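You operate a simulated robot arm through the tools that you are given. There is no shell and no other tool. Be economical: measure what you need, move in short steps, check, and stop when the job is done.

You are at the controls of a simulated two-armed robot. One attempt, no reset.

## Task
Scrub the stained board and set mini cheeses one and two on it.
Fine: hold the scrubber steady with the other hand, slide in and back out, before the cheeses go on.
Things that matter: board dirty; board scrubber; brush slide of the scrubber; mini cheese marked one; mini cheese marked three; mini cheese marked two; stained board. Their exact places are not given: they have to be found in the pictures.

The check looks at the end state, three seconds after you hand in, the way a careful person would. Anything else that was tipped, shoved, dropped, spilled or broken makes it a failure.

## Robot
Two 7-joint arms with two-finger grippers on one trunk, on a base that drives. Base frame: it is fixed to the floor where the robot stands at the start and does not move with it; the origin is under the middle of the robot, x ahead of it, y to its left, z up; the surface under the hand at the start is at about z = 88. Lengths are in cm, angles in degrees, forces in N, time in s.
The left shoulder is at the start at [2.6, 15.8, 128.5], the right one opposite. With the tool pointing down near the work surface each hand reaches from about 18 to 70 cm from the robot's upright axis, wherever it stands, measured 20 degrees to its own side. Places, roughly: board dirty [50, -20, 90]; brush slide of the scrubber [50, -10, 90]; stained board (20x13x4 cm) [50, -20, 90]. Payload 2.45 kg a hand.
The tool frame of a hand sits at the grasp point between the pads (the TCP): z along the fingers, y along the line on which they close. The tips reach 2.6 cm beyond it. The gripper opens to 9.6 cm. The gripper's body begins 6.9 cm behind the TCP.
Orientation is that of the tool frame in the base frame, as a unit quaternion [w, x, y, z]. With the fingers straight down and closing along the base's y, the tool's x points along the base's -x, its y along +y and its z along -z.

## Interface
- The arms move only by the tool nudge_tool. It takes "left_increments", "right_increments" or both (then of equal length, played together; a hand with none holds still); each is a list of rows, each a list of 3 entries, a list of its own where there are three numbers: the opening in per cent of the stroke, from 0 (shut) to 100 (fully open), then the shift along the tool's x, y, z in units of 40 mm (1.0 is 40 mm), then the turn, a rotation vector about the tool's x, y, z in units of 4 degrees (1.0 is 4 degrees). In form: [[claw, [dx, dy, dz], [wx, wy, wz]], ...]. A call has 1 to 20 rows; each row shifts and turns the commanded pose from where the row before left it, along the tool's axes as they then stand. A call with a number of a shift or a turn outside -1 to 1 is refused whole. A row lasts 0.2 s, in which the tool goes at most 5 cm and 8.6 degrees; a call with a longer step from one row to the next is refused whole, and so is a gripper value outside its range. A pose out of reach is approached as far as the arm can. The call stops where the force on the tool passes 40 N (or 10 N more than at its start, if that is more) or the arm is blocked; 0.2 s more then pass. The fingers move at their own pace and stop on an object; they squeeze with about 45 N. The grip force told is the motor's: it shows also when the fingers shut on nothing. Time passes only in rows, and 0.2 s behind the last, so rows that do not move let the fingers close. The reply holds the time, the measured pose of the TCP, the force on the tool along the base axes, the opening and the grip force, in the units named above and with some noise, with the torque about the TCP (base axes, N m) and any sound that the robot's microphone picked up, and new pictures: "show" is both (left out), scene, wrist or none (wrist: the cameras of the hands that moved).
- Cameras (640 x 400 px; columns grow to the right, rows downward): "scene" is now at [4.58, -3.7, 174.51]; the picture's right is [-0.49, -0.87, -0.00], its down [-0.76, 0.42, -0.49] and it looks along [0.43, -0.24, -0.87] (base axes); focal length 292 px, centre (320, 200). "left" rides on the left gripper at [8.2, -0.3, -9.8] in its tool frame; the picture's right is [0.04, 1.00, 0.00], its down [-0.73, 0.03, -0.68] and it looks along [-0.68, 0.03, 0.73] (tool axes); focal length 256 px, centre (320, 200). "right" rides on the right gripper at [8.2, 0.3, -9.8] in its tool frame; the picture's right is [-0.04, 1.00, 0.00], its down [-0.73, -0.03, -0.68] and it looks along [-0.68, -0.03, 0.73] (tool axes); focal length 256 px, centre (320, 200).
- lift_body(by): slides the trunk up (or, below 0, down) by that many cm; the arms and the scene camera ride with it, the base frame stays. It gives what a move gives, with no picture.
- drive_base(legs): drives the robot by 1 to 6 legs, each [ahead, left, turn to the left] in cm, cm and degrees, along the robot's own axes; the way and the turn of a leg run together, so that a leg with both is an arc; at most 150 cm and 180 degrees a leg. The arms and the cameras ride along, it lands a little off, and it stops where it bumps. It gives what a move gives, and a new picture of the scene camera.
- pan_tilt(pan, tilt): turns the head with the scene camera to pan (to the left, within 120 degrees either way) and tilt (down, from -29 to 69), counted from straight ahead of the robot. It gives what a move gives, and a new picture of the scene camera.
- probe_pixels(camera, pixels): there is no depth. For up to 12 entries [column, row, z] of the newest picture of that camera ("zoom" is the newest enlarged one), the place [x, y] in the base frame at which the ray of that pixel passes the height z, good to about 0.2 cm. No time passes.
- enlarge(camera, box): a new picture of the part [left, top, right, bottom] of that camera's present view, enlarged. No time passes.
- finish_job(): hands the job in; it is judged then, once.

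Keep the steps short. Do not move on a guess: measure, check each grasp and each placing, and mend mistakes. In all there are 80 turns and 260 pictures (those below and enlarged ones count). Leave the grippers open and the arms clear of the work at the hand-in unless told otherwise, and finish with a single line.

The tools are called after "Request:" by a JSON object that holds its "fn" and its "kwargs". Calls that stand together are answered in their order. nudge_tool: Moves the arms, as the interface text tells. Its arguments: {"type":"object","properties":{"left_increments":{"type":"array"},"right_increments":{"type":"array"},"show":{"type":"string","enum":["both","scene","wrist","none"]}},"required":[]} The other tools are called the same way: lift_body (by) slides the trunk up or down; drive_base (legs) drives the base; pan_tilt (pan, tilt) turns the head that bears the scene camera; probe_pixels (camera, pixels) gives the place at which the rays of pixels pass given heights; enlarge (camera, box) takes an enlarged picture of a part of a camera's view; finish_job () hands the job in.

At the start:

```text
t: 0.0
left_position: [49.18, -3.9, 120.79]
left_tcp_rot: [-0.001, 0.0, 1.0, 0.0]
left_contact_force: [0.4, -0.4, 0.3]
left_ft_torque: [0.0, 0.0, 0.02]
left_width: 9.59
left_gripper_force: 0.0
right_position: [31.16, -42.02, 122.14]
right_tcp_rot: [-0.001, 0.0, 1.0, 0.0]
right_contact_force: [-0.7, -0.5, 0.4]
right_ft_torque: [0.0, -0.01, -0.02]
right_width: 9.58
right_gripper_force: 0.1
trunk travel left (down, up): [-45.3, 11.4]
robot x, y, heading: [-0.28, 0.05, -0.2]
head pan, tilt: [-29.1, 60.4]
```

scene: 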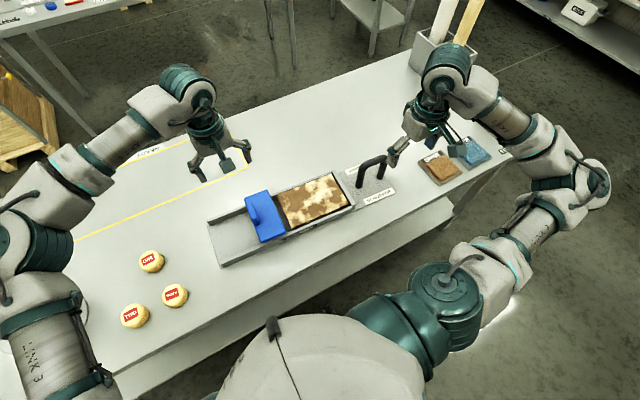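
right: 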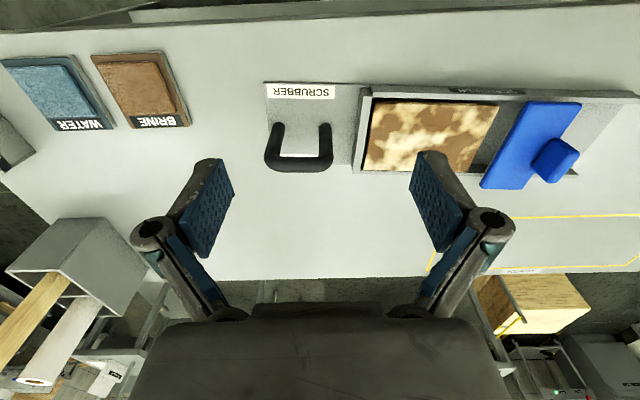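
left: 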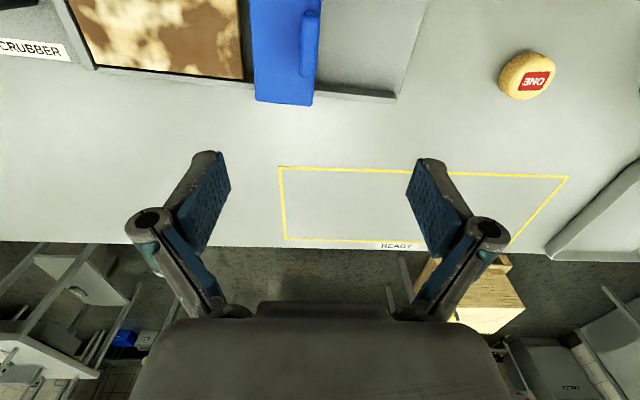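

I see the scrubber with its blue slide, the stained board, and three cheeses. I'll enlarge the scene to read the details.

Request:
{"fn": "enlarge", "kwargs": {"camera": "scene", "box": [190, 120, 510, 320]}}

Request:
{"fn": "enlarge", "kwargs": {"camera": "scene", "box": [80, 220, 240, 340]}}

Request:
{"fn": "enlarge", "kwargs": {"camera": "right", "box": [240, 60, 640, 310]}}

```text
2.00 times, centred on (350, 220) of scene
```

zoom: 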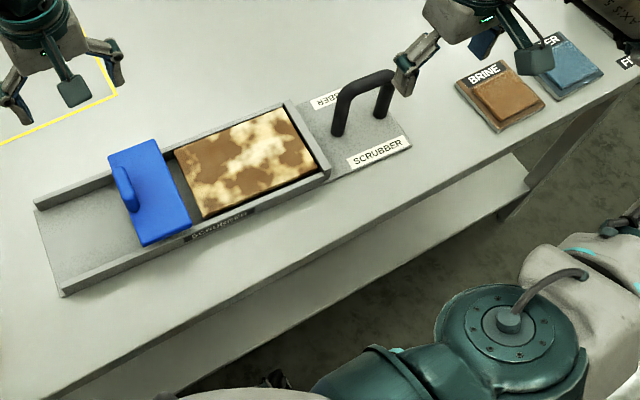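

```text
3.33 times, centred on (160, 280) of scene
```

zoom: 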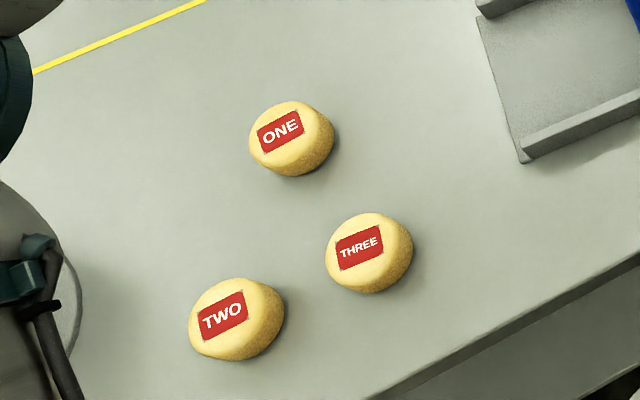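

```text
1.60 times, centred on (440, 185) of right
```

zoom: 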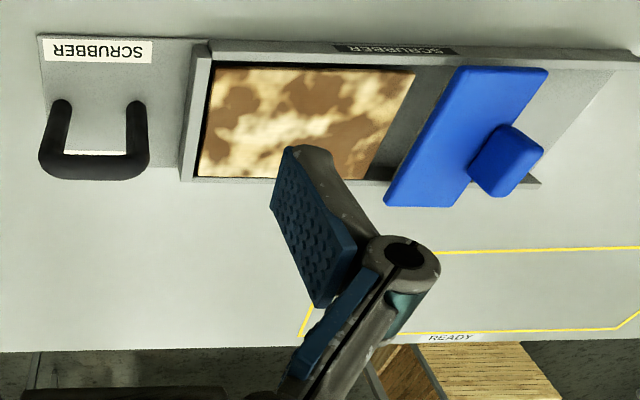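

Now I'll measure the places: board corners, handle, knob, cheeses, rails.

Request:
{"fn": "probe_pixels", "kwargs": {"camera": "scene", "pixels": [[264, 194, 90], [331.5, 174, 90], [347.5, 206, 90], [281, 229, 90], [359, 187, 89], [380, 178, 89], [208, 221, 88], [221, 267, 88], [244, 193, 92], [262, 243, 92], [285, 237, 92], [273, 192, 92]]}}

Request:
{"fn": "probe_pixels", "kwargs": {"camera": "scene", "pixels": [[148.6, 261, 91], [149, 262, 88], [174, 293, 91], [131, 314, 91], [359, 188, 88], [383, 160, 96], [362, 166, 96], [247, 203, 96], [254, 223, 96], [315, 169, 88], [354, 205, 88], [395, 191, 88]]}}

Request:
{"fn": "probe_pixels", "kwargs": {"camera": "right", "pixels": [[280, 125, 89], [325, 123, 89], [273, 166, 96], [327, 166, 96], [264, 82, 88.5], [267, 166, 88.5], [366, 168, 90], [500, 105, 90], [374, 101, 90], [545, 160, 96], [565, 145, 96], [548, 178, 96]]}}

Request:
{"fn": "enlarge", "kwargs": {"camera": "left", "box": [0, 0, 440, 275]}}

```text
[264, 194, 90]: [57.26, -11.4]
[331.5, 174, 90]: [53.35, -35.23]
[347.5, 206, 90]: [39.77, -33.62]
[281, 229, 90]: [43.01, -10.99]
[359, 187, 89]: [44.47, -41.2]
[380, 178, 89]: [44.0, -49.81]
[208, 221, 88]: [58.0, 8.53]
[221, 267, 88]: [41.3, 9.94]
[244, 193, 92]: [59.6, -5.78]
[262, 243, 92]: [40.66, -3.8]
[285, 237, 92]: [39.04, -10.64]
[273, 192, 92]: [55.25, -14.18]
```

```text
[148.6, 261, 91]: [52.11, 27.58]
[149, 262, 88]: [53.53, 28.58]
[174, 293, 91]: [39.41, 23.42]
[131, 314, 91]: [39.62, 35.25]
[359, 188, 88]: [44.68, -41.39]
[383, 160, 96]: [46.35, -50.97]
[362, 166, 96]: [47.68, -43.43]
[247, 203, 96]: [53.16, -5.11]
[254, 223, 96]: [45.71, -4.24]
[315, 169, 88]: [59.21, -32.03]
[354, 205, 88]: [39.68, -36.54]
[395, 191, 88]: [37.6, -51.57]
```

```text
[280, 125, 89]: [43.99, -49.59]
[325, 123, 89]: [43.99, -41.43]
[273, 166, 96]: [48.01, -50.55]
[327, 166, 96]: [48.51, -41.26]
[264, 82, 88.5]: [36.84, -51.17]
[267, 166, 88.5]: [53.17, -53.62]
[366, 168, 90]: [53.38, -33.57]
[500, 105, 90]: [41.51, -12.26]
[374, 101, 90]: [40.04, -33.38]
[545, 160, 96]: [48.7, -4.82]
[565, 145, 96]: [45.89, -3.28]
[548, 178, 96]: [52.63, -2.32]
```

```text
1.45 times, centred on (220, 138) of left
```

zoom: 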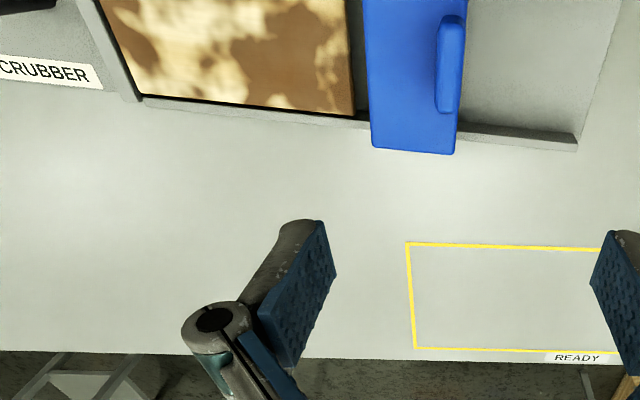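

The scrubber runs along y: handle at about (44, -45), fin at about (49, -5), board y from -11 to -34. The left hand would be at its reach limit at the end of the slide, so I mean to drive about 12 cm right. First I'll check where the container is relative to the right arm.

Request:
{"fn": "probe_pixels", "kwargs": {"camera": "scene", "pixels": [[412, 68, 88], [450, 80, 88], [412, 35, 100], [475, 5, 115], [440, 150, 95], [150, 270, 88], [470, 60, 88]]}}

Request:
{"fn": "probe_pixels", "kwargs": {"camera": "right", "pixels": [[55, 218, 100], [10, 268, 100], [100, 218, 100], [150, 262, 100], [85, 315, 88], [70, 275, 115]]}}

Request:
{"fn": "pan_tilt", "kwargs": {"pan": -50, "tilt": 35}}

```text
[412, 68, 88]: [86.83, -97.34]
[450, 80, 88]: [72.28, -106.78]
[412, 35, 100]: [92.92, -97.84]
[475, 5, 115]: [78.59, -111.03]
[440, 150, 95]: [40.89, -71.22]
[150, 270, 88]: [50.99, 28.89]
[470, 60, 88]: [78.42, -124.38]
```

```text
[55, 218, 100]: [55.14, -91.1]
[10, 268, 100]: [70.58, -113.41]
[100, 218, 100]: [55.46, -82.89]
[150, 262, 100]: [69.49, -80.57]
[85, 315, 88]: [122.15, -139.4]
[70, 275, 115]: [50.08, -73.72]
```

```text
t: 0.9
left_position: [48.91, -3.68, 120.79]
left_tcp_rot: [0.0, 0.0, 1.0, 0.0]
left_contact_force: [-0.4, 0.1, 0.2]
left_ft_torque: [0.02, 0.02, 0.01]
left_width: 9.6
left_gripper_force: 0.0
right_position: [30.89, -41.82, 122.36]
right_tcp_rot: [0.0, -0.001, 1.0, -0.001]
right_contact_force: [0.1, 1.4, -0.1]
right_ft_torque: [-0.02, -0.02, 0.01]
right_width: 9.63
right_gripper_force: 0.0
trunk travel left (down, up): [-45.3, 11.4]
robot x, y, heading: [0.27, -0.16, 0.1]
head pan, tilt: [-50.0, 35.0]
```

scene: 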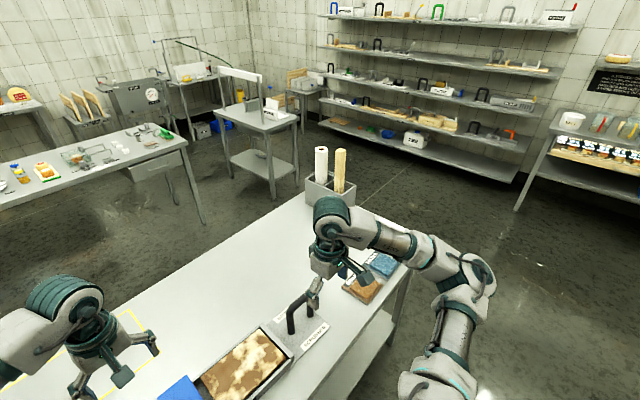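

The container sits far out at about y -80, so the way is clear. I'll drive 12 cm right.

Request:
{"fn": "drive_base", "kwargs": {"legs": [[0, -12, 0]]}}

Request:
{"fn": "pan_tilt", "kwargs": {"pan": -10, "tilt": 55}}

```text
t: 2.6
left_position: [47.01, -17.71, 121.76]
left_tcp_rot: [0.008, 0.003, 1.0, 0.008]
left_contact_force: [-2.2, -1.9, -0.1]
left_ft_torque: [0.19, -0.19, -0.04]
left_width: 9.6
left_gripper_force: 0.0
right_position: [29.63, -55.31, 122.73]
right_tcp_rot: [0.027, 0.003, 1.0, 0.012]
right_contact_force: [-2.3, -1.6, 0.4]
right_ft_torque: [0.16, -0.2, -0.02]
right_width: 9.59
right_gripper_force: 0.0
trunk travel left (down, up): [-45.3, 11.4]
robot x, y, heading: [0.06, -12.11, -0.3]
head pan, tilt: [-50.0, 35.0]
stopped in leg 1: the robot was blocked; the commanded pose is now the measured one
```

scene: 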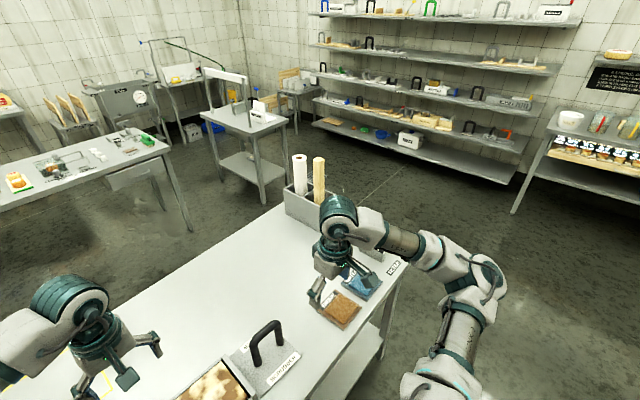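

```text
t: 3.6
left_position: [47.67, -19.09, 121.34]
left_tcp_rot: [0.005, 0.001, 1.0, 0.011]
left_contact_force: [-1.1, -2.5, -0.7]
left_ft_torque: [0.21, -0.14, -0.02]
left_width: 9.59
left_gripper_force: 0.1
right_position: [30.0, -56.89, 121.92]
right_tcp_rot: [0.024, 0.003, 1.0, 0.02]
right_contact_force: [-2.4, -1.9, -0.2]
right_ft_torque: [0.26, -0.25, -0.05]
right_width: 9.58
right_gripper_force: 0.2
trunk travel left (down, up): [-45.3, 11.4]
robot x, y, heading: [-0.37, -12.32, -0.5]
head pan, tilt: [-10.0, 55.0]
```

scene: 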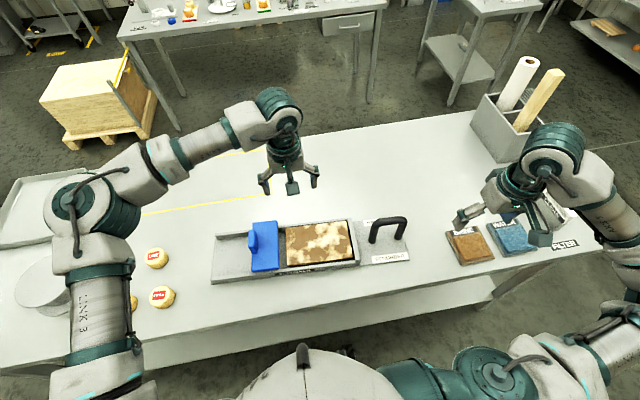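

The drive reported "blocked" about where it should end. I'll check that nothing was touched and measure again from the new view.

Request:
{"fn": "enlarge", "kwargs": {"camera": "scene", "box": [420, 40, 640, 300]}}

Request:
{"fn": "enlarge", "kwargs": {"camera": "scene", "box": [200, 190, 420, 300]}}

Request:
{"fn": "nudge_tool", "kwargs": {"right_increments": [[100, [0, 0, 0], [0, 0, 0]]], "left_increments": [[100, [0, 0, 0], [0, 0, 0]]], "show": "wrist"}}

```text
1.54 times, centred on (530, 170) of scene
```

zoom: 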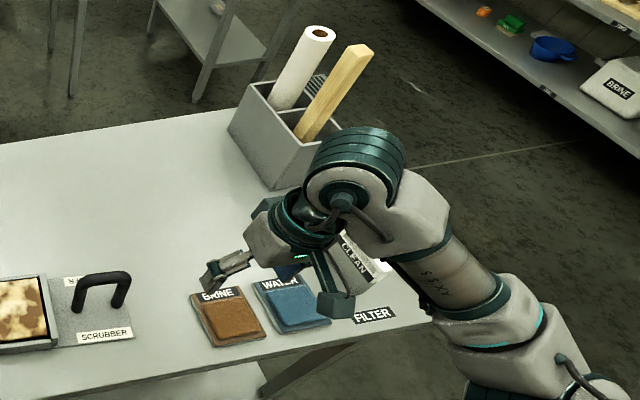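

```text
2.91 times, centred on (310, 245) of scene
```

zoom: 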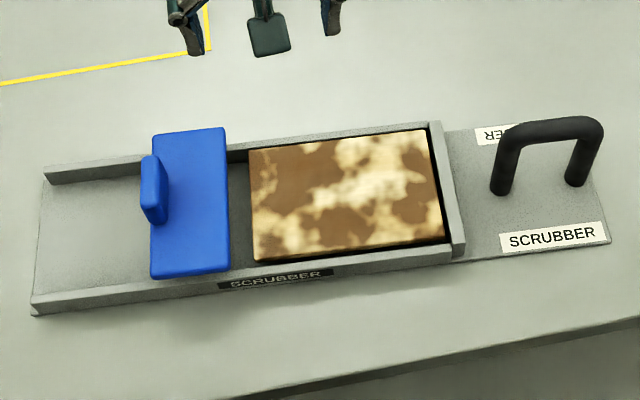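

```text
t: 4.2
left_position: [47.72, -7.91, 121.64]
left_tcp_rot: [0.004, -0.002, 1.0, -0.023]
left_contact_force: [1.6, 0.6, -0.1]
left_ft_torque: [-0.02, 0.16, 0.0]
left_width: 9.61
left_gripper_force: 0.0
right_position: [30.12, -45.67, 125.18]
right_tcp_rot: [0.03, -0.011, 0.999, -0.018]
right_contact_force: [1.9, 0.8, -1.1]
right_ft_torque: [-0.09, 0.12, 0.06]
right_width: 9.59
right_gripper_force: 0.0
trunk travel left (down, up): [-45.3, 11.4]
robot x, y, heading: [-0.02, -10.35, -0.2]
head pan, tilt: [-10.0, 55.0]
stopped in row 1 (left hand): the arm was blocked; the commanded pose is now the measured one
```

right: 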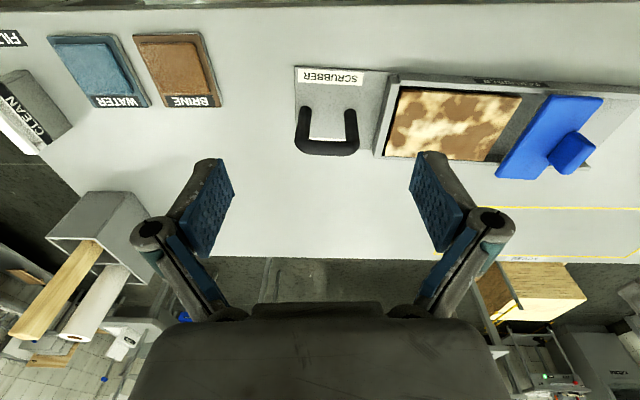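
left: 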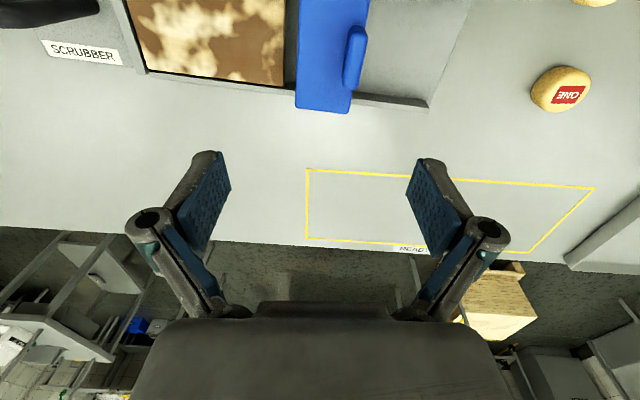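

The arms still seem to be swinging after the drive. I'll let them settle with idle rows.

Request:
{"fn": "nudge_tool", "kwargs": {"right_increments": [[100, [0, 0, 0], [0, 0, 0]], [100, [0, 0, 0], [0, 0, 0]], [100, [0, 0, 0], [0, 0, 0]], [100, [0, 0, 0], [0, 0, 0]], [100, [0, 0, 0], [0, 0, 0]], [100, [0, 0, 0], [0, 0, 0]]], "left_increments": [[100, [0, 0, 0], [0, 0, 0]], [100, [0, 0, 0], [0, 0, 0]], [100, [0, 0, 0], [0, 0, 0]], [100, [0, 0, 0], [0, 0, 0]], [100, [0, 0, 0], [0, 0, 0]], [100, [0, 0, 0], [0, 0, 0]]], "show": "none"}}

```text
t: 5.8
left_position: [47.49, -8.71, 121.9]
left_tcp_rot: [0.007, -0.001, 1.0, -0.024]
left_contact_force: [0.7, 1.2, 0.5]
left_ft_torque: [-0.11, 0.1, 0.03]
left_width: 9.58
left_gripper_force: 0.1
right_position: [30.6, -45.32, 124.96]
right_tcp_rot: [0.057, -0.008, 0.998, 0.013]
right_contact_force: [0.3, 0.2, -0.8]
right_ft_torque: [-0.07, 0.0, 0.03]
right_width: 9.58
right_gripper_force: 0.0
trunk travel left (down, up): [-45.3, 11.4]
robot x, y, heading: [-0.31, -10.04, -0.3]
head pan, tilt: [-10.0, 55.0]
stopped in row 6 (left hand): the arm was blocked; the commanded pose is now the measured one
```

Still "blocked" on the left. I'll look at the scene, then lift both hands a little.

Request:
{"fn": "nudge_tool", "kwargs": {"right_increments": [[100, [0, 0, -0.5], [0, 0, 0]], [100, [0, 0, -0.5], [0, 0, 0]], [100, [0, 0, 0], [0, 0, 0]]], "left_increments": [[100, [0, 0, -0.5], [0, 0, 0]], [100, [0, 0, -0.5], [0, 0, 0]], [100, [0, 0, 0], [0, 0, 0]]], "show": "scene"}}

```text
t: 6.6
left_position: [47.49, -12.14, 125.8]
left_tcp_rot: [0.007, 0.001, 1.0, -0.011]
left_contact_force: [-0.3, -0.3, 0.5]
left_ft_torque: [0.06, -0.05, 0.02]
left_width: 9.63
left_gripper_force: 0.2
right_position: [29.58, -49.73, 127.85]
right_tcp_rot: [0.04, -0.002, 0.999, 0.006]
right_contact_force: [-0.3, -0.2, 0.1]
right_ft_torque: [0.03, 0.0, 0.01]
right_width: 9.59
right_gripper_force: 0.0
trunk travel left (down, up): [-45.3, 11.4]
robot x, y, heading: [-0.36, -11.21, -0.3]
head pan, tilt: [-10.0, 55.0]
```

scene: 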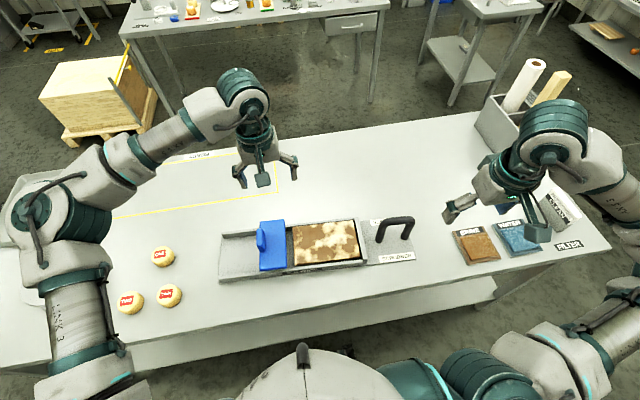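

The base is rocking from side to side. I'll wait for it to die out.

Request:
{"fn": "nudge_tool", "kwargs": {"left_increments": [[100, [0, 0, 0], [0, 0, 0]], [100, [0, 0, 0], [0, 0, 0]], [100, [0, 0, 0], [0, 0, 0]], [100, [0, 0, 0], [0, 0, 0]], [100, [0, 0, 0], [0, 0, 0]], [100, [0, 0, 0], [0, 0, 0]], [100, [0, 0, 0], [0, 0, 0]], [100, [0, 0, 0], [0, 0, 0]], [100, [0, 0, 0], [0, 0, 0]], [100, [0, 0, 0], [0, 0, 0]], [100, [0, 0, 0], [0, 0, 0]], [100, [0, 0, 0], [0, 0, 0]]], "show": "none"}}

Request:
{"fn": "nudge_tool", "kwargs": {"left_increments": [[100, [0, 0, 0], [0, 0, 0]], [100, [0, 0, 0], [0, 0, 0]], [100, [0, 0, 0], [0, 0, 0]]], "show": "none"}}

Request:
{"fn": "nudge_tool", "kwargs": {"left_increments": [[100, [0, 0, 0], [0, 0, 0]], [100, [0, 0, 0], [0, 0, 0]], [100, [0, 0, 0], [0, 0, 0]]], "show": "scene"}}

```text
t: 9.4
left_position: [46.93, -14.68, 126.04]
left_tcp_rot: [0.008, 0.004, 1.0, -0.005]
left_contact_force: [-0.9, 0.3, 1.0]
left_ft_torque: [0.02, -0.07, -0.04]
left_width: 9.58
left_gripper_force: 0.0
right_position: [29.18, -52.19, 127.54]
right_tcp_rot: [0.041, 0.001, 0.999, 0.013]
right_contact_force: [0.3, -1.2, -0.5]
right_ft_torque: [0.01, -0.06, -0.06]
right_width: 9.6
right_gripper_force: 0.0
trunk travel left (down, up): [-45.3, 11.4]
robot x, y, heading: [-0.39, -12.37, -0.4]
head pan, tilt: [-10.0, 55.0]
stopped in row 12 (left hand): the arm was blocked; the commanded pose is now the measured one
```

```text
t: 10.4
left_position: [46.67, -14.14, 126.05]
left_tcp_rot: [0.01, 0.005, 1.0, -0.008]
left_contact_force: [-0.4, -0.3, -0.3]
left_ft_torque: [-0.02, -0.02, 0.0]
left_width: 9.6
left_gripper_force: 0.0
right_position: [28.92, -51.61, 127.92]
right_tcp_rot: [0.041, 0.0, 0.999, 0.009]
right_contact_force: [-0.9, 0.2, 0.2]
right_ft_torque: [-0.05, -0.01, -0.02]
right_width: 9.59
right_gripper_force: 0.1
trunk travel left (down, up): [-45.3, 11.4]
robot x, y, heading: [-0.14, -12.73, -0.5]
head pan, tilt: [-10.0, 55.0]
stopped in row 3 (left hand): the arm was blocked; the commanded pose is now the measured one
```

```text
t: 11.4
left_position: [46.48, -13.25, 126.22]
left_tcp_rot: [0.01, 0.004, 1.0, -0.014]
left_contact_force: [0.5, 0.0, -1.9]
left_ft_torque: [0.02, 0.01, 0.01]
left_width: 9.59
left_gripper_force: 0.1
right_position: [28.64, -50.65, 128.45]
right_tcp_rot: [0.042, 0.004, 0.999, 0.003]
right_contact_force: [0.3, -0.3, 1.6]
right_ft_torque: [-0.04, -0.01, 0.01]
right_width: 9.6
right_gripper_force: 0.1
trunk travel left (down, up): [-45.3, 11.4]
robot x, y, heading: [-0.29, -12.93, -0.4]
head pan, tilt: [-10.0, 55.0]
stopped in row 3 (left hand): the arm was blocked; the commanded pose is now the measured one
```

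scene: 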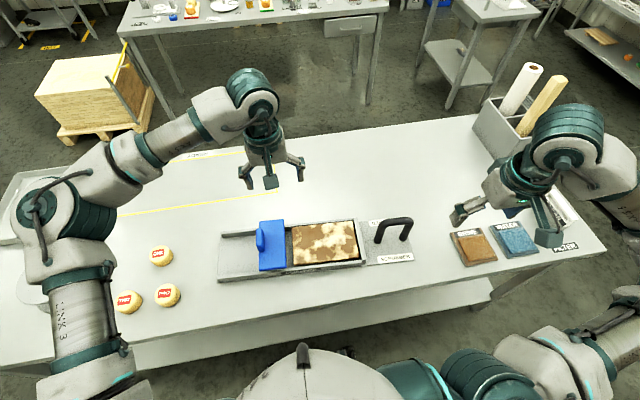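

Still drifting slowly. I'll back the base off a touch to the left, in case it rubs against something, and see whether it holds still.

Request:
{"fn": "drive_base", "kwargs": {"legs": [[-1, 2, 0]]}}

Request:
{"fn": "nudge_tool", "kwargs": {"left_increments": [[100, [0, 0, 0], [0, 0, 0]], [100, [0, 0, 0], [0, 0, 0]], [100, [0, 0, 0], [0, 0, 0]], [100, [0, 0, 0], [0, 0, 0]], [100, [0, 0, 0], [0, 0, 0]]], "show": "none"}}

Request:
{"fn": "nudge_tool", "kwargs": {"left_increments": [[100, [0, 0, 0], [0, 0, 0]], [100, [0, 0, 0], [0, 0, 0]], [100, [0, 0, 0], [0, 0, 0]], [100, [0, 0, 0], [0, 0, 0]], [100, [0, 0, 0], [0, 0, 0]]], "show": "none"}}

```text
t: 12.2
left_position: [45.61, -12.57, 126.1]
left_tcp_rot: [0.008, 0.005, 1.0, -0.011]
left_contact_force: [-0.6, 0.0, -0.3]
left_ft_torque: [-0.02, -0.02, 0.02]
left_width: 9.61
left_gripper_force: 0.0
right_position: [27.99, -49.93, 128.1]
right_tcp_rot: [0.041, 0.003, 0.999, 0.009]
right_contact_force: [-0.1, 0.6, 0.1]
right_ft_torque: [-0.03, 0.01, -0.02]
right_width: 9.56
right_gripper_force: 0.1
trunk travel left (down, up): [-45.3, 11.4]
robot x, y, heading: [-1.34, -11.4, -0.3]
head pan, tilt: [-10.0, 55.0]
```

scene: 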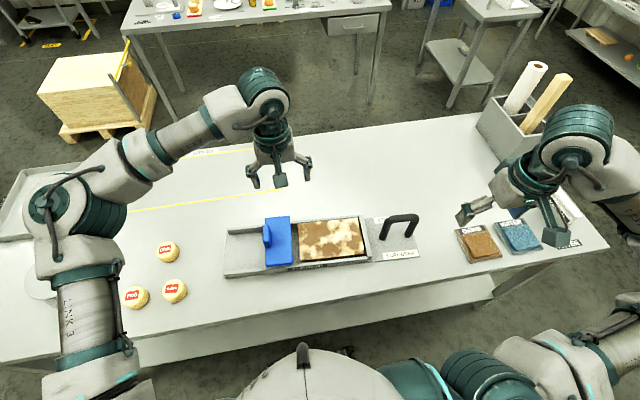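

```text
t: 13.4
left_position: [45.17, -12.01, 126.13]
left_tcp_rot: [0.011, 0.005, 1.0, -0.014]
left_contact_force: [1.2, -0.8, -0.2]
left_ft_torque: [-0.03, 0.0, 0.02]
left_width: 9.62
left_gripper_force: 0.0
right_position: [27.38, -49.34, 128.38]
right_tcp_rot: [0.043, 0.005, 0.999, 0.006]
right_contact_force: [0.5, -0.1, 0.3]
right_ft_torque: [-0.01, -0.02, 0.02]
right_width: 9.59
right_gripper_force: 0.0
trunk travel left (down, up): [-45.3, 11.4]
robot x, y, heading: [-1.01, -11.09, -0.3]
head pan, tilt: [-10.0, 55.0]
```

```text
t: 14.6
left_position: [45.15, -10.69, 126.3]
left_tcp_rot: [0.011, 0.005, 1.0, -0.018]
left_contact_force: [1.0, -0.2, 0.0]
left_ft_torque: [-0.03, 0.08, -0.04]
left_width: 9.58
left_gripper_force: 0.0
right_position: [27.37, -48.08, 128.66]
right_tcp_rot: [0.042, 0.004, 0.999, 0.002]
right_contact_force: [-0.1, -0.5, 0.5]
right_ft_torque: [-0.03, 0.0, 0.0]
right_width: 9.57
right_gripper_force: 0.1
trunk travel left (down, up): [-45.3, 11.4]
robot x, y, heading: [-1.14, -11.15, -0.3]
head pan, tilt: [-10.0, 55.0]
```

No block now, but both hands still sway together. I'll wait longer.

Request:
{"fn": "nudge_tool", "kwargs": {"left_increments": [[100, [0, 0, 0], [0, 0, 0]], [100, [0, 0, 0], [0, 0, 0]], [100, [0, 0, 0], [0, 0, 0]], [100, [0, 0, 0], [0, 0, 0]], [100, [0, 0, 0], [0, 0, 0]], [100, [0, 0, 0], [0, 0, 0]], [100, [0, 0, 0], [0, 0, 0]], [100, [0, 0, 0], [0, 0, 0]], [100, [0, 0, 0], [0, 0, 0]], [100, [0, 0, 0], [0, 0, 0]], [100, [0, 0, 0], [0, 0, 0]], [100, [0, 0, 0], [0, 0, 0]], [100, [0, 0, 0], [0, 0, 0]], [100, [0, 0, 0], [0, 0, 0]], [100, [0, 0, 0], [0, 0, 0]], [100, [0, 0, 0], [0, 0, 0]], [100, [0, 0, 0], [0, 0, 0]], [100, [0, 0, 0], [0, 0, 0]], [100, [0, 0, 0], [0, 0, 0]], [100, [0, 0, 0], [0, 0, 0]]], "show": "none"}}

Request:
{"fn": "nudge_tool", "kwargs": {"left_increments": [[100, [0, 0, 0], [0, 0, 0]], [100, [0, 0, 0], [0, 0, 0]], [100, [0, 0, 0], [0, 0, 0]], [100, [0, 0, 0], [0, 0, 0]], [100, [0, 0, 0], [0, 0, 0]]], "show": "both"}}

```text
t: 18.8
left_position: [45.25, -11.65, 126.34]
left_tcp_rot: [0.012, 0.005, 1.0, -0.014]
left_contact_force: [-0.4, -0.1, 0.4]
left_ft_torque: [0.01, 0.04, 0.01]
left_width: 9.62
left_gripper_force: 0.0
right_position: [27.32, -48.97, 128.53]
right_tcp_rot: [0.043, 0.004, 0.999, 0.005]
right_contact_force: [0.3, 0.6, 0.3]
right_ft_torque: [0.01, -0.02, -0.02]
right_width: 9.6
right_gripper_force: 0.1
trunk travel left (down, up): [-45.3, 11.4]
robot x, y, heading: [-1.7, -11.01, -0.2]
head pan, tilt: [-10.0, 55.0]
```

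```text
t: 20.0
left_position: [45.04, -11.79, 126.38]
left_tcp_rot: [0.012, 0.005, 1.0, -0.014]
left_contact_force: [0.3, 0.8, -0.4]
left_ft_torque: [-0.01, -0.01, -0.01]
left_width: 9.6
left_gripper_force: 0.1
right_position: [27.44, -49.18, 128.43]
right_tcp_rot: [0.044, 0.004, 0.999, 0.006]
right_contact_force: [0.2, 0.0, -0.1]
right_ft_torque: [0.0, -0.01, -0.01]
right_width: 9.61
right_gripper_force: 0.0
trunk travel left (down, up): [-45.3, 11.4]
robot x, y, heading: [-1.09, -10.74, -0.3]
head pan, tilt: [-10.0, 55.0]
```

scene: 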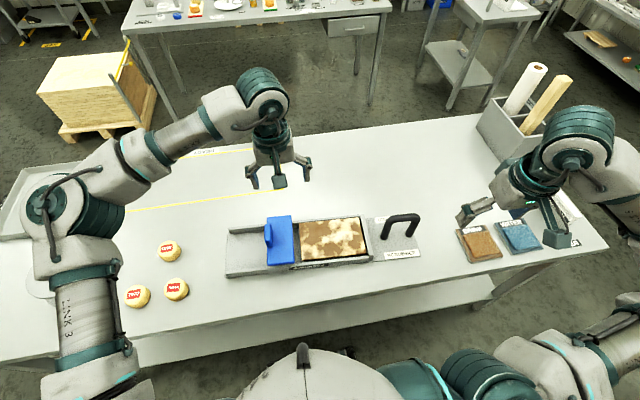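
left: 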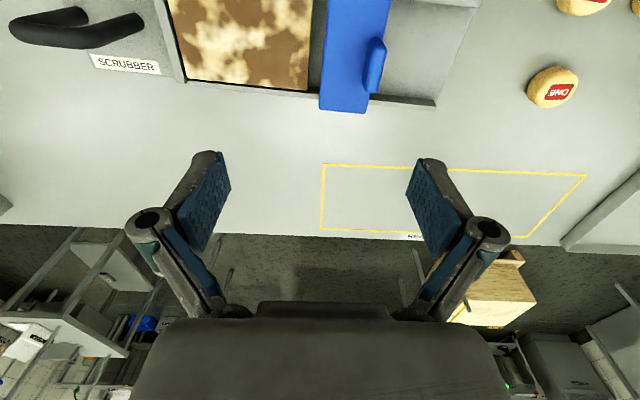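

Settled. I'll measure again from here with enlarged pictures.

Request:
{"fn": "enlarge", "kwargs": {"camera": "scene", "box": [210, 190, 430, 300]}}

Request:
{"fn": "probe_pixels", "kwargs": {"camera": "left", "pixels": [[370, 38, 96], [383, 45, 96], [373, 92, 96], [366, 90, 96], [316, 0, 90], [308, 90, 90], [320, 107, 92], [366, 110, 92], [186, 78, 90], [436, 104, 88], [552, 80, 91], [28, 42, 101]]}}

```text
2.91 times, centred on (320, 245) of scene
```

zoom: 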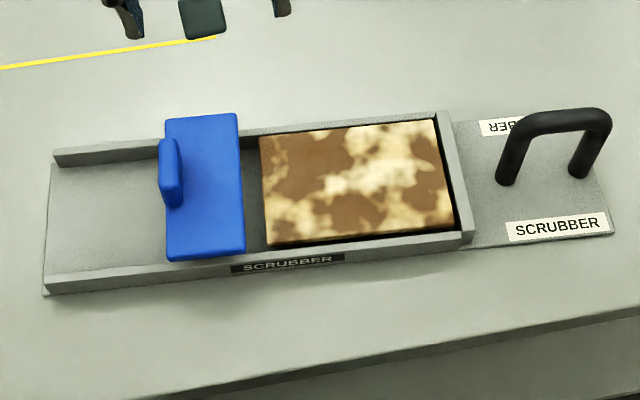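

```text
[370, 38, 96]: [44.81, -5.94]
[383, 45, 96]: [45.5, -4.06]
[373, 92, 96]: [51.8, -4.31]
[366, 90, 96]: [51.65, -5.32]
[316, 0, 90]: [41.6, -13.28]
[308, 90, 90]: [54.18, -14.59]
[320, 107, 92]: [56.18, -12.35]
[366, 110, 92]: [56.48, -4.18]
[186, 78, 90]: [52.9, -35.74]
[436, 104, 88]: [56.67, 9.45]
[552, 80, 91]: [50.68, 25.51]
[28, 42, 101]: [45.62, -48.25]
```

I'll triangulate the fin and handle using the two views at different heights.

Request:
{"fn": "probe_pixels", "kwargs": {"camera": "zoom", "pixels": [[168, 140, 94], [168, 140, 98], [172, 207, 94], [172, 207, 98], [525, 118, 102], [603, 112, 102], [507, 183, 89], [578, 175, 89], [262, 137, 90], [435, 118, 90], [455, 226, 90], [267, 245, 90]]}}

Request:
{"fn": "probe_pixels", "kwargs": {"camera": "left", "pixels": [[376, 93, 94], [376, 93, 98], [377, 37, 94], [377, 37, 98], [362, 90, 92], [362, 90, 90], [316, 0, 88], [20, 42, 102], [135, 30, 102], [10, 20, 102], [552, 83, 91], [552, 83, 88]]}}

Request:
{"fn": "enlarge", "kwargs": {"camera": "left", "box": [300, 0, 460, 120]}}

```text
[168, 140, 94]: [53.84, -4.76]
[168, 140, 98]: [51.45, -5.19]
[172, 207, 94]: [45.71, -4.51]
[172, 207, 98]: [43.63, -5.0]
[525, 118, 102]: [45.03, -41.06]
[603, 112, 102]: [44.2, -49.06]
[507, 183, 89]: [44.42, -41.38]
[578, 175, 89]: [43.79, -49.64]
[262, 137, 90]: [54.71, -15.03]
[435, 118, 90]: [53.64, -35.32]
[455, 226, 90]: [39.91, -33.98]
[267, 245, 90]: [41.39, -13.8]
```

```text
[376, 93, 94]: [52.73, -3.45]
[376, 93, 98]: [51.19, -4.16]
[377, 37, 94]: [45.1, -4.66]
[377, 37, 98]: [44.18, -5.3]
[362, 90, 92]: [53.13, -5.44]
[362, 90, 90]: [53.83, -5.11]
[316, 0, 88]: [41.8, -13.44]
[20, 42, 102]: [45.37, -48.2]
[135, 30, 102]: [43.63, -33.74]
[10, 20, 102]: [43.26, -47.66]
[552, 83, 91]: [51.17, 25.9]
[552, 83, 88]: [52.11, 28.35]
```

```text
3.33 times, centred on (380, 60) of left
```

zoom: 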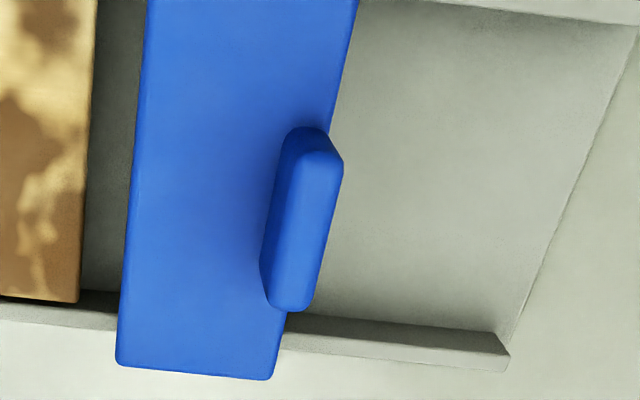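

Handle bar: about (44.3, -41 to -49), top z about 102. Fin: about (48, -4.4), top z about 97.5. The trough's yaw is about -3.6°. Next, the right hand turns about 90° while high up so it can close across the bar, and the left hand moves above the fin, aligned.

Request:
{"fn": "nudge_tool", "kwargs": {"right_increments": [[100, [0, 0, 0], [0.17, 1, 0]], [100, [0, 0, 0], [0, 0.26, -0.7]], [100, [0, 0, 0], [0, 0, -1]], [100, [0, 0, 0], [0, 0, -1]], [100, [0, 0, 0], [0, 0, -1]], [100, [0, 0, 0], [0, 0, -1]], [100, [0, 0, 0], [0, 0, -1]], [100, [0, 0, 0], [0, 0, -1]], [100, [0, 0, 0], [0, 0, -1]], [100, [0, 0, 0], [0, 0, -1]], [100, [0, 0, 0], [0, 0, -1]], [100, [0, 0, 0], [0, 0, -1]], [100, [0, 0, 0], [0, 0, -1]], [100, [0, 0, 0], [0, 0, -1]], [100, [0, 0, 0], [0, 0, -1]], [100, [0, 0, 0], [0, 0, -1]], [100, [0, 0, 0], [0, 0, -1]], [100, [0, 0, 0], [0, 0, -1]], [100, [0, 0, 0], [0, 0, -1]], [100, [0, 0, 0], [0, 0, -1]]], "left_increments": [[100, [0, 0, 0], [-0.4, 0.34, 0.75]], [100, [0, 0, 0], [0, 0, 0]], [100, [-0.1, 0.23, 0.5], [0, 0, 0]], [100, [-0.1, 0.23, 0.5], [0, 0, 0]], [100, [-0.1, 0.23, 0.5], [0, 0, 0]], [100, [-0.1, 0.23, 0.5], [0, 0, 0]], [100, [-0.1, 0.23, 0.5], [0, 0, 0]], [100, [-0.1, 0.23, 0.5], [0, 0, 0]], [100, [-0.1, 0.23, 0.5], [0, 0, 0]], [100, [-0.1, 0.23, 0.5], [0, 0, 0]], [100, [0, 0, 0], [0, 0, 0]], [100, [0, 0, 0], [0, 0, 0]], [100, [0, 0, 0], [0, 0, 0]], [100, [0, 0, 0], [0, 0, 0]], [100, [0, 0, 0], [0, 0, 0]], [100, [0, 0, 0], [0, 0, 0]], [100, [0, 0, 0], [0, 0, 0]], [100, [0, 0, 0], [0, 0, 0]], [100, [0, 0, 0], [0, 0, 0]], [100, [0, 0, 0], [0, 0, 0]]]}}

```text
t: 24.2
left_position: [48.83, -4.54, 110.41]
left_tcp_rot: [0.0, 0.031, 1.0, 0.0]
left_contact_force: [0.0, 0.1, -0.1]
left_ft_torque: [0.05, -0.01, -0.02]
left_width: 9.6
left_gripper_force: 0.1
right_position: [23.5, -37.45, 126.74]
right_tcp_rot: [-0.002, -0.604, 0.797, 0.0]
right_contact_force: [-0.5, 0.0, 0.3]
right_ft_torque: [0.0, 0.02, -0.01]
right_width: 9.58
right_gripper_force: 0.0
right hand out of reach, approached as far as the arm can: row 12, 13, 14, 15, 16, 17, 18, 19, 20
trunk travel left (down, up): [-45.3, 11.4]
robot x, y, heading: [-1.45, -11.22, -0.3]
head pan, tilt: [-10.0, 55.0]
```

scene: 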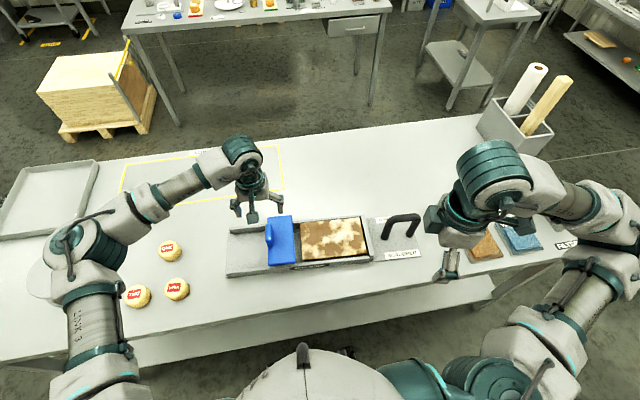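
right: 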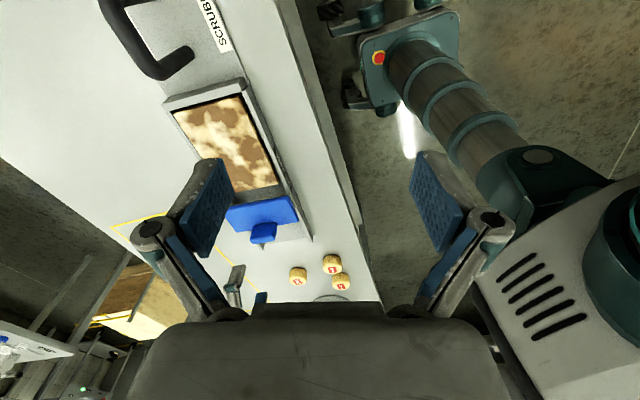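
left: 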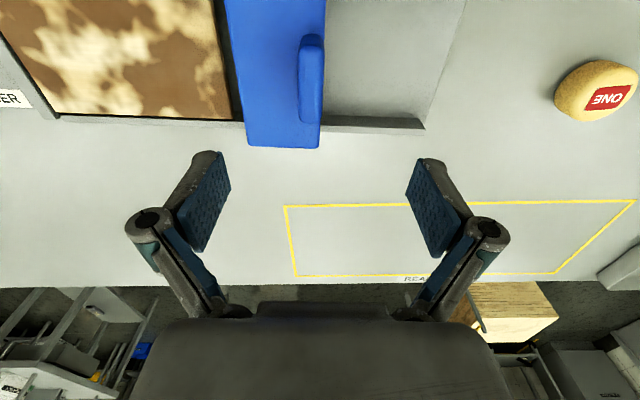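

The left hand is centred over the fin (column ~313 between the fingers). The right hand's turn hit a reach limit close to the body, so I'll carry it outward over the handle and finish the turn there.

Request:
{"fn": "nudge_tool", "kwargs": {"right_increments": [[100, [-0.34, -0.63, 0], [0, 0, 0]], [100, [-0.34, -0.63, 0], [0, 0, 0]], [100, [-0.34, -0.63, 0], [0, 0, 0]], [100, [-0.34, -0.63, 0], [0, 0, 0]], [100, [-0.34, -0.63, 0], [0, 0, 0]], [100, [-0.34, -0.63, 0], [0, 0, 0]], [100, [0, 0, 0.5], [0, 0, -1]], [100, [0, 0, 0.5], [0, 0, -1]], [100, [0, 0, 0.5], [0, 0, -1]], [100, [0, 0, 0.5], [0, 0, 0]], [100, [0, 0, 0], [0, 0, 0]], [100, [0, 0, 0], [0, 0, 0]], [100, [0, 0, 0], [0, 0, 0]]]}}

```text
t: 27.0
left_position: [48.76, -4.31, 110.59]
left_tcp_rot: [0.0, 0.031, 1.0, -0.001]
left_contact_force: [-0.2, -0.2, -0.3]
left_ft_torque: [-0.01, -0.01, 0.0]
left_width: 9.59
left_gripper_force: 0.0
right_position: [30.55, -24.96, 117.78]
right_tcp_rot: [-0.002, -0.683, 0.73, -0.001]
right_contact_force: [0.2, 0.2, -0.2]
right_ft_torque: [-0.03, 0.02, -0.01]
right_width: 9.6
right_gripper_force: 0.1
right hand out of reach, approached as far as the arm can: row 1, 2, 3, 4, 5, 6, 7, 8, 9
trunk travel left (down, up): [-45.3, 11.4]
robot x, y, heading: [-1.26, -11.06, -0.6]
head pan, tilt: [-10.0, 55.0]
```

scene: 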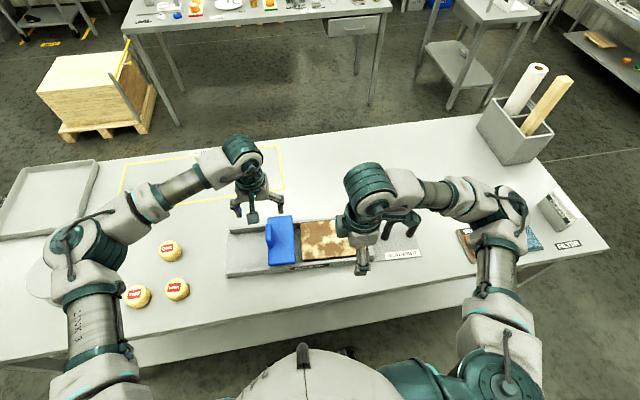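
right: 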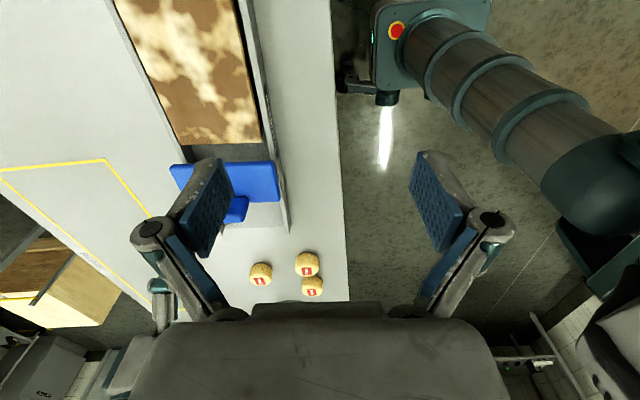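

The right hand went somewhere odd, to (30.5, -25). I'll check with an idle call whether it is still moving.

Request:
{"fn": "nudge_tool", "kwargs": {"right_increments": [[100, [0, 0, 0], [0, 0, 0]], [100, [0, 0, 0], [0, 0, 0]]], "show": "none"}}

```text
t: 27.6
left_position: [48.84, -4.34, 110.4]
left_tcp_rot: [0.0, 0.031, 1.0, 0.0]
left_contact_force: [0.3, -0.2, 0.2]
left_ft_torque: [-0.01, -0.02, -0.02]
left_width: 9.61
left_gripper_force: 0.0
right_position: [30.47, -24.99, 117.86]
right_tcp_rot: [-0.002, -0.682, 0.731, -0.001]
right_contact_force: [0.3, 0.6, 0.7]
right_ft_torque: [0.06, 0.0, 0.02]
right_width: 9.6
right_gripper_force: 0.0
trunk travel left (down, up): [-45.3, 11.4]
robot x, y, heading: [-1.27, -11.02, -0.4]
head pan, tilt: [-10.0, 55.0]
```

It holds still at the achieved pose. I'll move it forward, then right in steps, and see whether this orientation is reachable at the handle.

Request:
{"fn": "nudge_tool", "kwargs": {"right_increments": [[100, [0.2, -0.5, 0], [0, 0, 0]], [100, [0.2, -0.5, 0], [0, 0, 0]], [100, [0.2, -0.5, 0], [0, 0, 0]], [100, [0.2, -0.5, 0], [0, 0, 0]], [100, [0.2, -0.5, 0], [0, 0, 0]], [100, [0.2, -0.5, 0], [0, 0, 0]], [100, [0.2, -0.5, 0], [0, 0, 0]], [100, [0, 0, 0], [0, 0, 0]]], "show": "none"}}

Request:
{"fn": "nudge_tool", "kwargs": {"right_increments": [[100, [0.5, 0, 0], [0, 0, 0]], [100, [0.5, 0, 0], [0, 0, 0]], [100, [0.5, 0, 0], [0, 0, 0]], [100, [0.5, 0, 0], [0, 0, 0]], [100, [0.5, 0, 0], [0, 0, 0]], [100, [0.5, 0, 0], [0, 0, 0]], [100, [0.5, 0, 0], [0, 0, 0]], [100, [0, 0, 0], [0, 0, 0]]], "show": "scene"}}

```text
t: 29.4
left_position: [48.82, -4.4, 110.31]
left_tcp_rot: [0.0, 0.032, 0.999, -0.001]
left_contact_force: [0.5, -0.7, 0.1]
left_ft_torque: [-0.01, -0.01, 0.04]
left_width: 9.61
left_gripper_force: 0.1
right_position: [30.48, -25.03, 117.8]
right_tcp_rot: [-0.001, -0.683, 0.73, -0.001]
right_contact_force: [-0.2, 0.4, -0.2]
right_ft_torque: [-0.02, 0.0, -0.02]
right_width: 9.59
right_gripper_force: 0.1
right hand out of reach, approached as far as the arm can: row 1, 2, 3, 4, 5, 6, 7
trunk travel left (down, up): [-45.3, 11.4]
robot x, y, heading: [-1.57, -11.08, -0.4]
head pan, tilt: [-10.0, 55.0]
```

```text
t: 31.2
left_position: [48.78, -4.44, 110.42]
left_tcp_rot: [0.0, 0.032, 0.999, -0.001]
left_contact_force: [-0.1, 0.3, -0.2]
left_ft_torque: [-0.01, -0.01, -0.01]
left_width: 9.59
left_gripper_force: 0.0
right_position: [24.71, -31.8, 118.91]
right_tcp_rot: [-0.002, -0.684, 0.73, 0.0]
right_contact_force: [0.5, 1.4, -0.1]
right_ft_torque: [-0.01, 0.0, 0.01]
right_width: 9.62
right_gripper_force: 0.0
right hand out of reach, approached as far as the arm can: row 1, 2, 3, 4, 5, 6, 7
trunk travel left (down, up): [-45.3, 11.4]
robot x, y, heading: [-1.47, -11.34, -0.4]
head pan, tilt: [-10.0, 55.0]
```

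scene: 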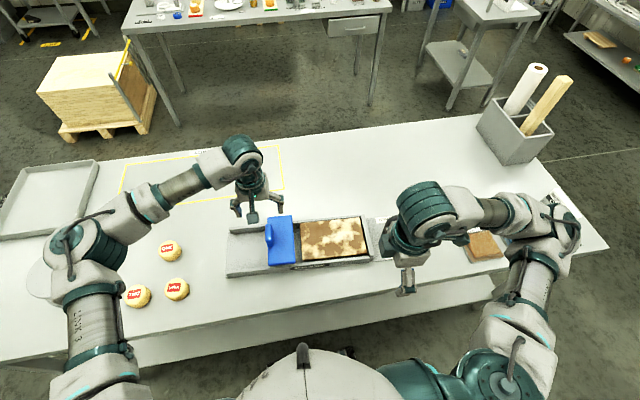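

That turning direction hits the wrist limit. I'll unwind and turn the other way, with the camera to the left.

Request:
{"fn": "nudge_tool", "kwargs": {"right_increments": [[100, [0, 0, 0], [0, 0, 1]], [100, [0, 0, 0], [0, 0, 1]], [100, [0, 0, 0], [0, 0, 1]], [100, [0, 0, 0], [0, 0, 1]], [100, [0, 0, 0], [0, 0, 1]], [100, [0, 0, 0], [0, 0, 1]], [100, [0, 0, 0], [0, 0, 1]], [100, [0, 0, 0], [0, 0, 1]], [100, [0, 0, 0], [0, 0, 1]], [100, [0, 0, 0], [0, 0, 1]], [100, [0, 0, 0], [0, 0, 1]], [100, [0, 0, 0], [0, 0, 1]], [100, [0, 0, 0], [0, 0, 1]], [100, [0, 0, 0], [0, 0, 1]], [100, [0, 0, 0], [0, 0, 1]], [100, [0, 0, 0], [0, 0, 1]], [100, [0, 0, 0], [0, 0, 1]], [100, [0, 0, 0], [0, 0, 1]], [100, [0, 0, 0], [0, 0, 1]], [100, [0, 0, 0], [0, 0, 1]]], "show": "none"}}

```text
t: 35.4
left_position: [48.74, -4.48, 110.46]
left_tcp_rot: [0.0, 0.032, 0.999, 0.0]
left_contact_force: [-0.9, -0.5, 0.0]
left_ft_torque: [0.0, -0.01, 0.02]
left_width: 9.58
left_gripper_force: 0.0
right_position: [24.68, -31.75, 118.85]
right_tcp_rot: [-0.001, -0.055, 0.998, 0.0]
right_contact_force: [-0.2, 0.5, -0.5]
right_ft_torque: [0.0, 0.0, -0.02]
right_width: 9.6
right_gripper_force: 0.0
trunk travel left (down, up): [-45.3, 11.4]
robot x, y, heading: [-1.28, -11.2, -0.0]
head pan, tilt: [-10.0, 55.0]
```

Now I move it out toward (36, -46) and begin turning the other way.

Request:
{"fn": "nudge_tool", "kwargs": {"right_increments": [[100, [-0.4, -0.65, 0], [0, 0, 0]], [100, [-0.4, -0.65, 0], [0, 0, 0]], [100, [-0.4, -0.65, 0], [0, 0, 0]], [100, [-0.4, -0.65, 0], [0, 0, 0]], [100, [-0.4, -0.65, 0], [0, 0, 0]], [100, [-0.4, -0.65, 0], [0, 0, 0]], [100, [0, 0, 0], [0, 0, 1]], [100, [0, 0, 0], [0, 0, 1]], [100, [0, 0, 0], [0, 0, 1]], [100, [0, 0, 0], [0, 0, 1]], [100, [0, 0, 0], [0, 0, 1]], [100, [0, 0, 0], [0, 0, 1]], [100, [0, 0, 0], [0, 0, 1]], [100, [0, 0, 0], [0, 0, 1]], [100, [0, 0, 0], [0, 0, 1]], [100, [0, 0, 0], [0, 0, 1]], [100, [0, 0, 0], [0, 0, 1]], [100, [0, 0, 0], [0, 0, 1]], [100, [0, 0, 0], [0, 0, 1]], [100, [0, 0, 0], [0, 0, 1]]], "show": "none"}}

Request:
{"fn": "nudge_tool", "kwargs": {"right_increments": [[100, [0, 0, 0], [0, 0, 1]], [100, [0, 0, 0], [0, 0, 1]], [100, [0, 0, 0], [0, 0, 1]], [100, [0, 0, 0], [0, 0, 1]], [100, [0, 0, 0], [0, 0, 1]], [100, [0, 0, 0], [0, 0, 1]], [100, [0, 0, 0], [0, 0, 1]], [100, [0, 0, 0], [0, 0, 1]], [100, [0, 0, 0], [0, 0, 1]], [100, [0, 0, 0], [0, 0, 1]], [100, [0, 0, 0], [0, 0, 1]], [100, [0, 0, 0], [0, 0, 0]]]}}

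```text
t: 39.6
left_position: [48.75, -4.48, 110.41]
left_tcp_rot: [0.0, 0.032, 0.999, 0.0]
left_contact_force: [-0.3, 0.1, 0.4]
left_ft_torque: [0.02, -0.02, 0.01]
left_width: 9.59
left_gripper_force: 0.1
right_position: [36.03, -46.14, 118.92]
right_tcp_rot: [-0.001, 0.42, 0.907, -0.002]
right_contact_force: [-0.4, 0.3, -0.3]
right_ft_torque: [0.03, -0.04, -0.02]
right_width: 9.61
right_gripper_force: 0.0
trunk travel left (down, up): [-45.3, 11.4]
robot x, y, heading: [-1.12, -11.21, -0.1]
head pan, tilt: [-10.0, 55.0]
```

```text
t: 42.2
left_position: [48.72, -4.39, 110.4]
left_tcp_rot: [-0.001, 0.031, 1.0, 0.0]
left_contact_force: [0.3, 0.4, -0.2]
left_ft_torque: [0.01, 0.04, 0.03]
left_width: 9.59
left_gripper_force: 0.0
right_position: [35.99, -46.29, 118.95]
right_tcp_rot: [0.001, 0.73, 0.683, -0.001]
right_contact_force: [-0.4, 0.7, 0.3]
right_ft_torque: [0.01, 0.01, -0.02]
right_width: 9.6
right_gripper_force: 0.1
trunk travel left (down, up): [-45.3, 11.4]
robot x, y, heading: [-1.4, -11.35, -0.4]
head pan, tilt: [-10.0, 55.0]
```

scene: 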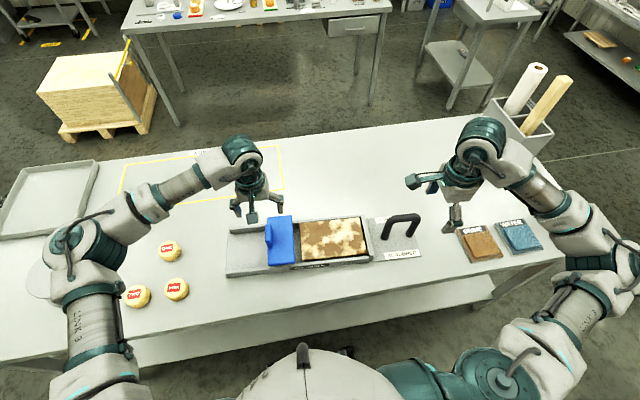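
right: 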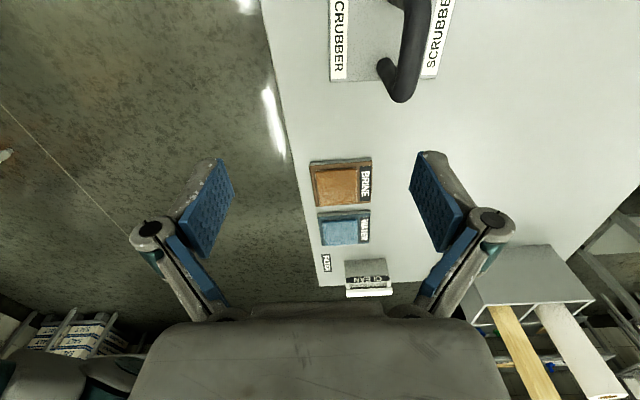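

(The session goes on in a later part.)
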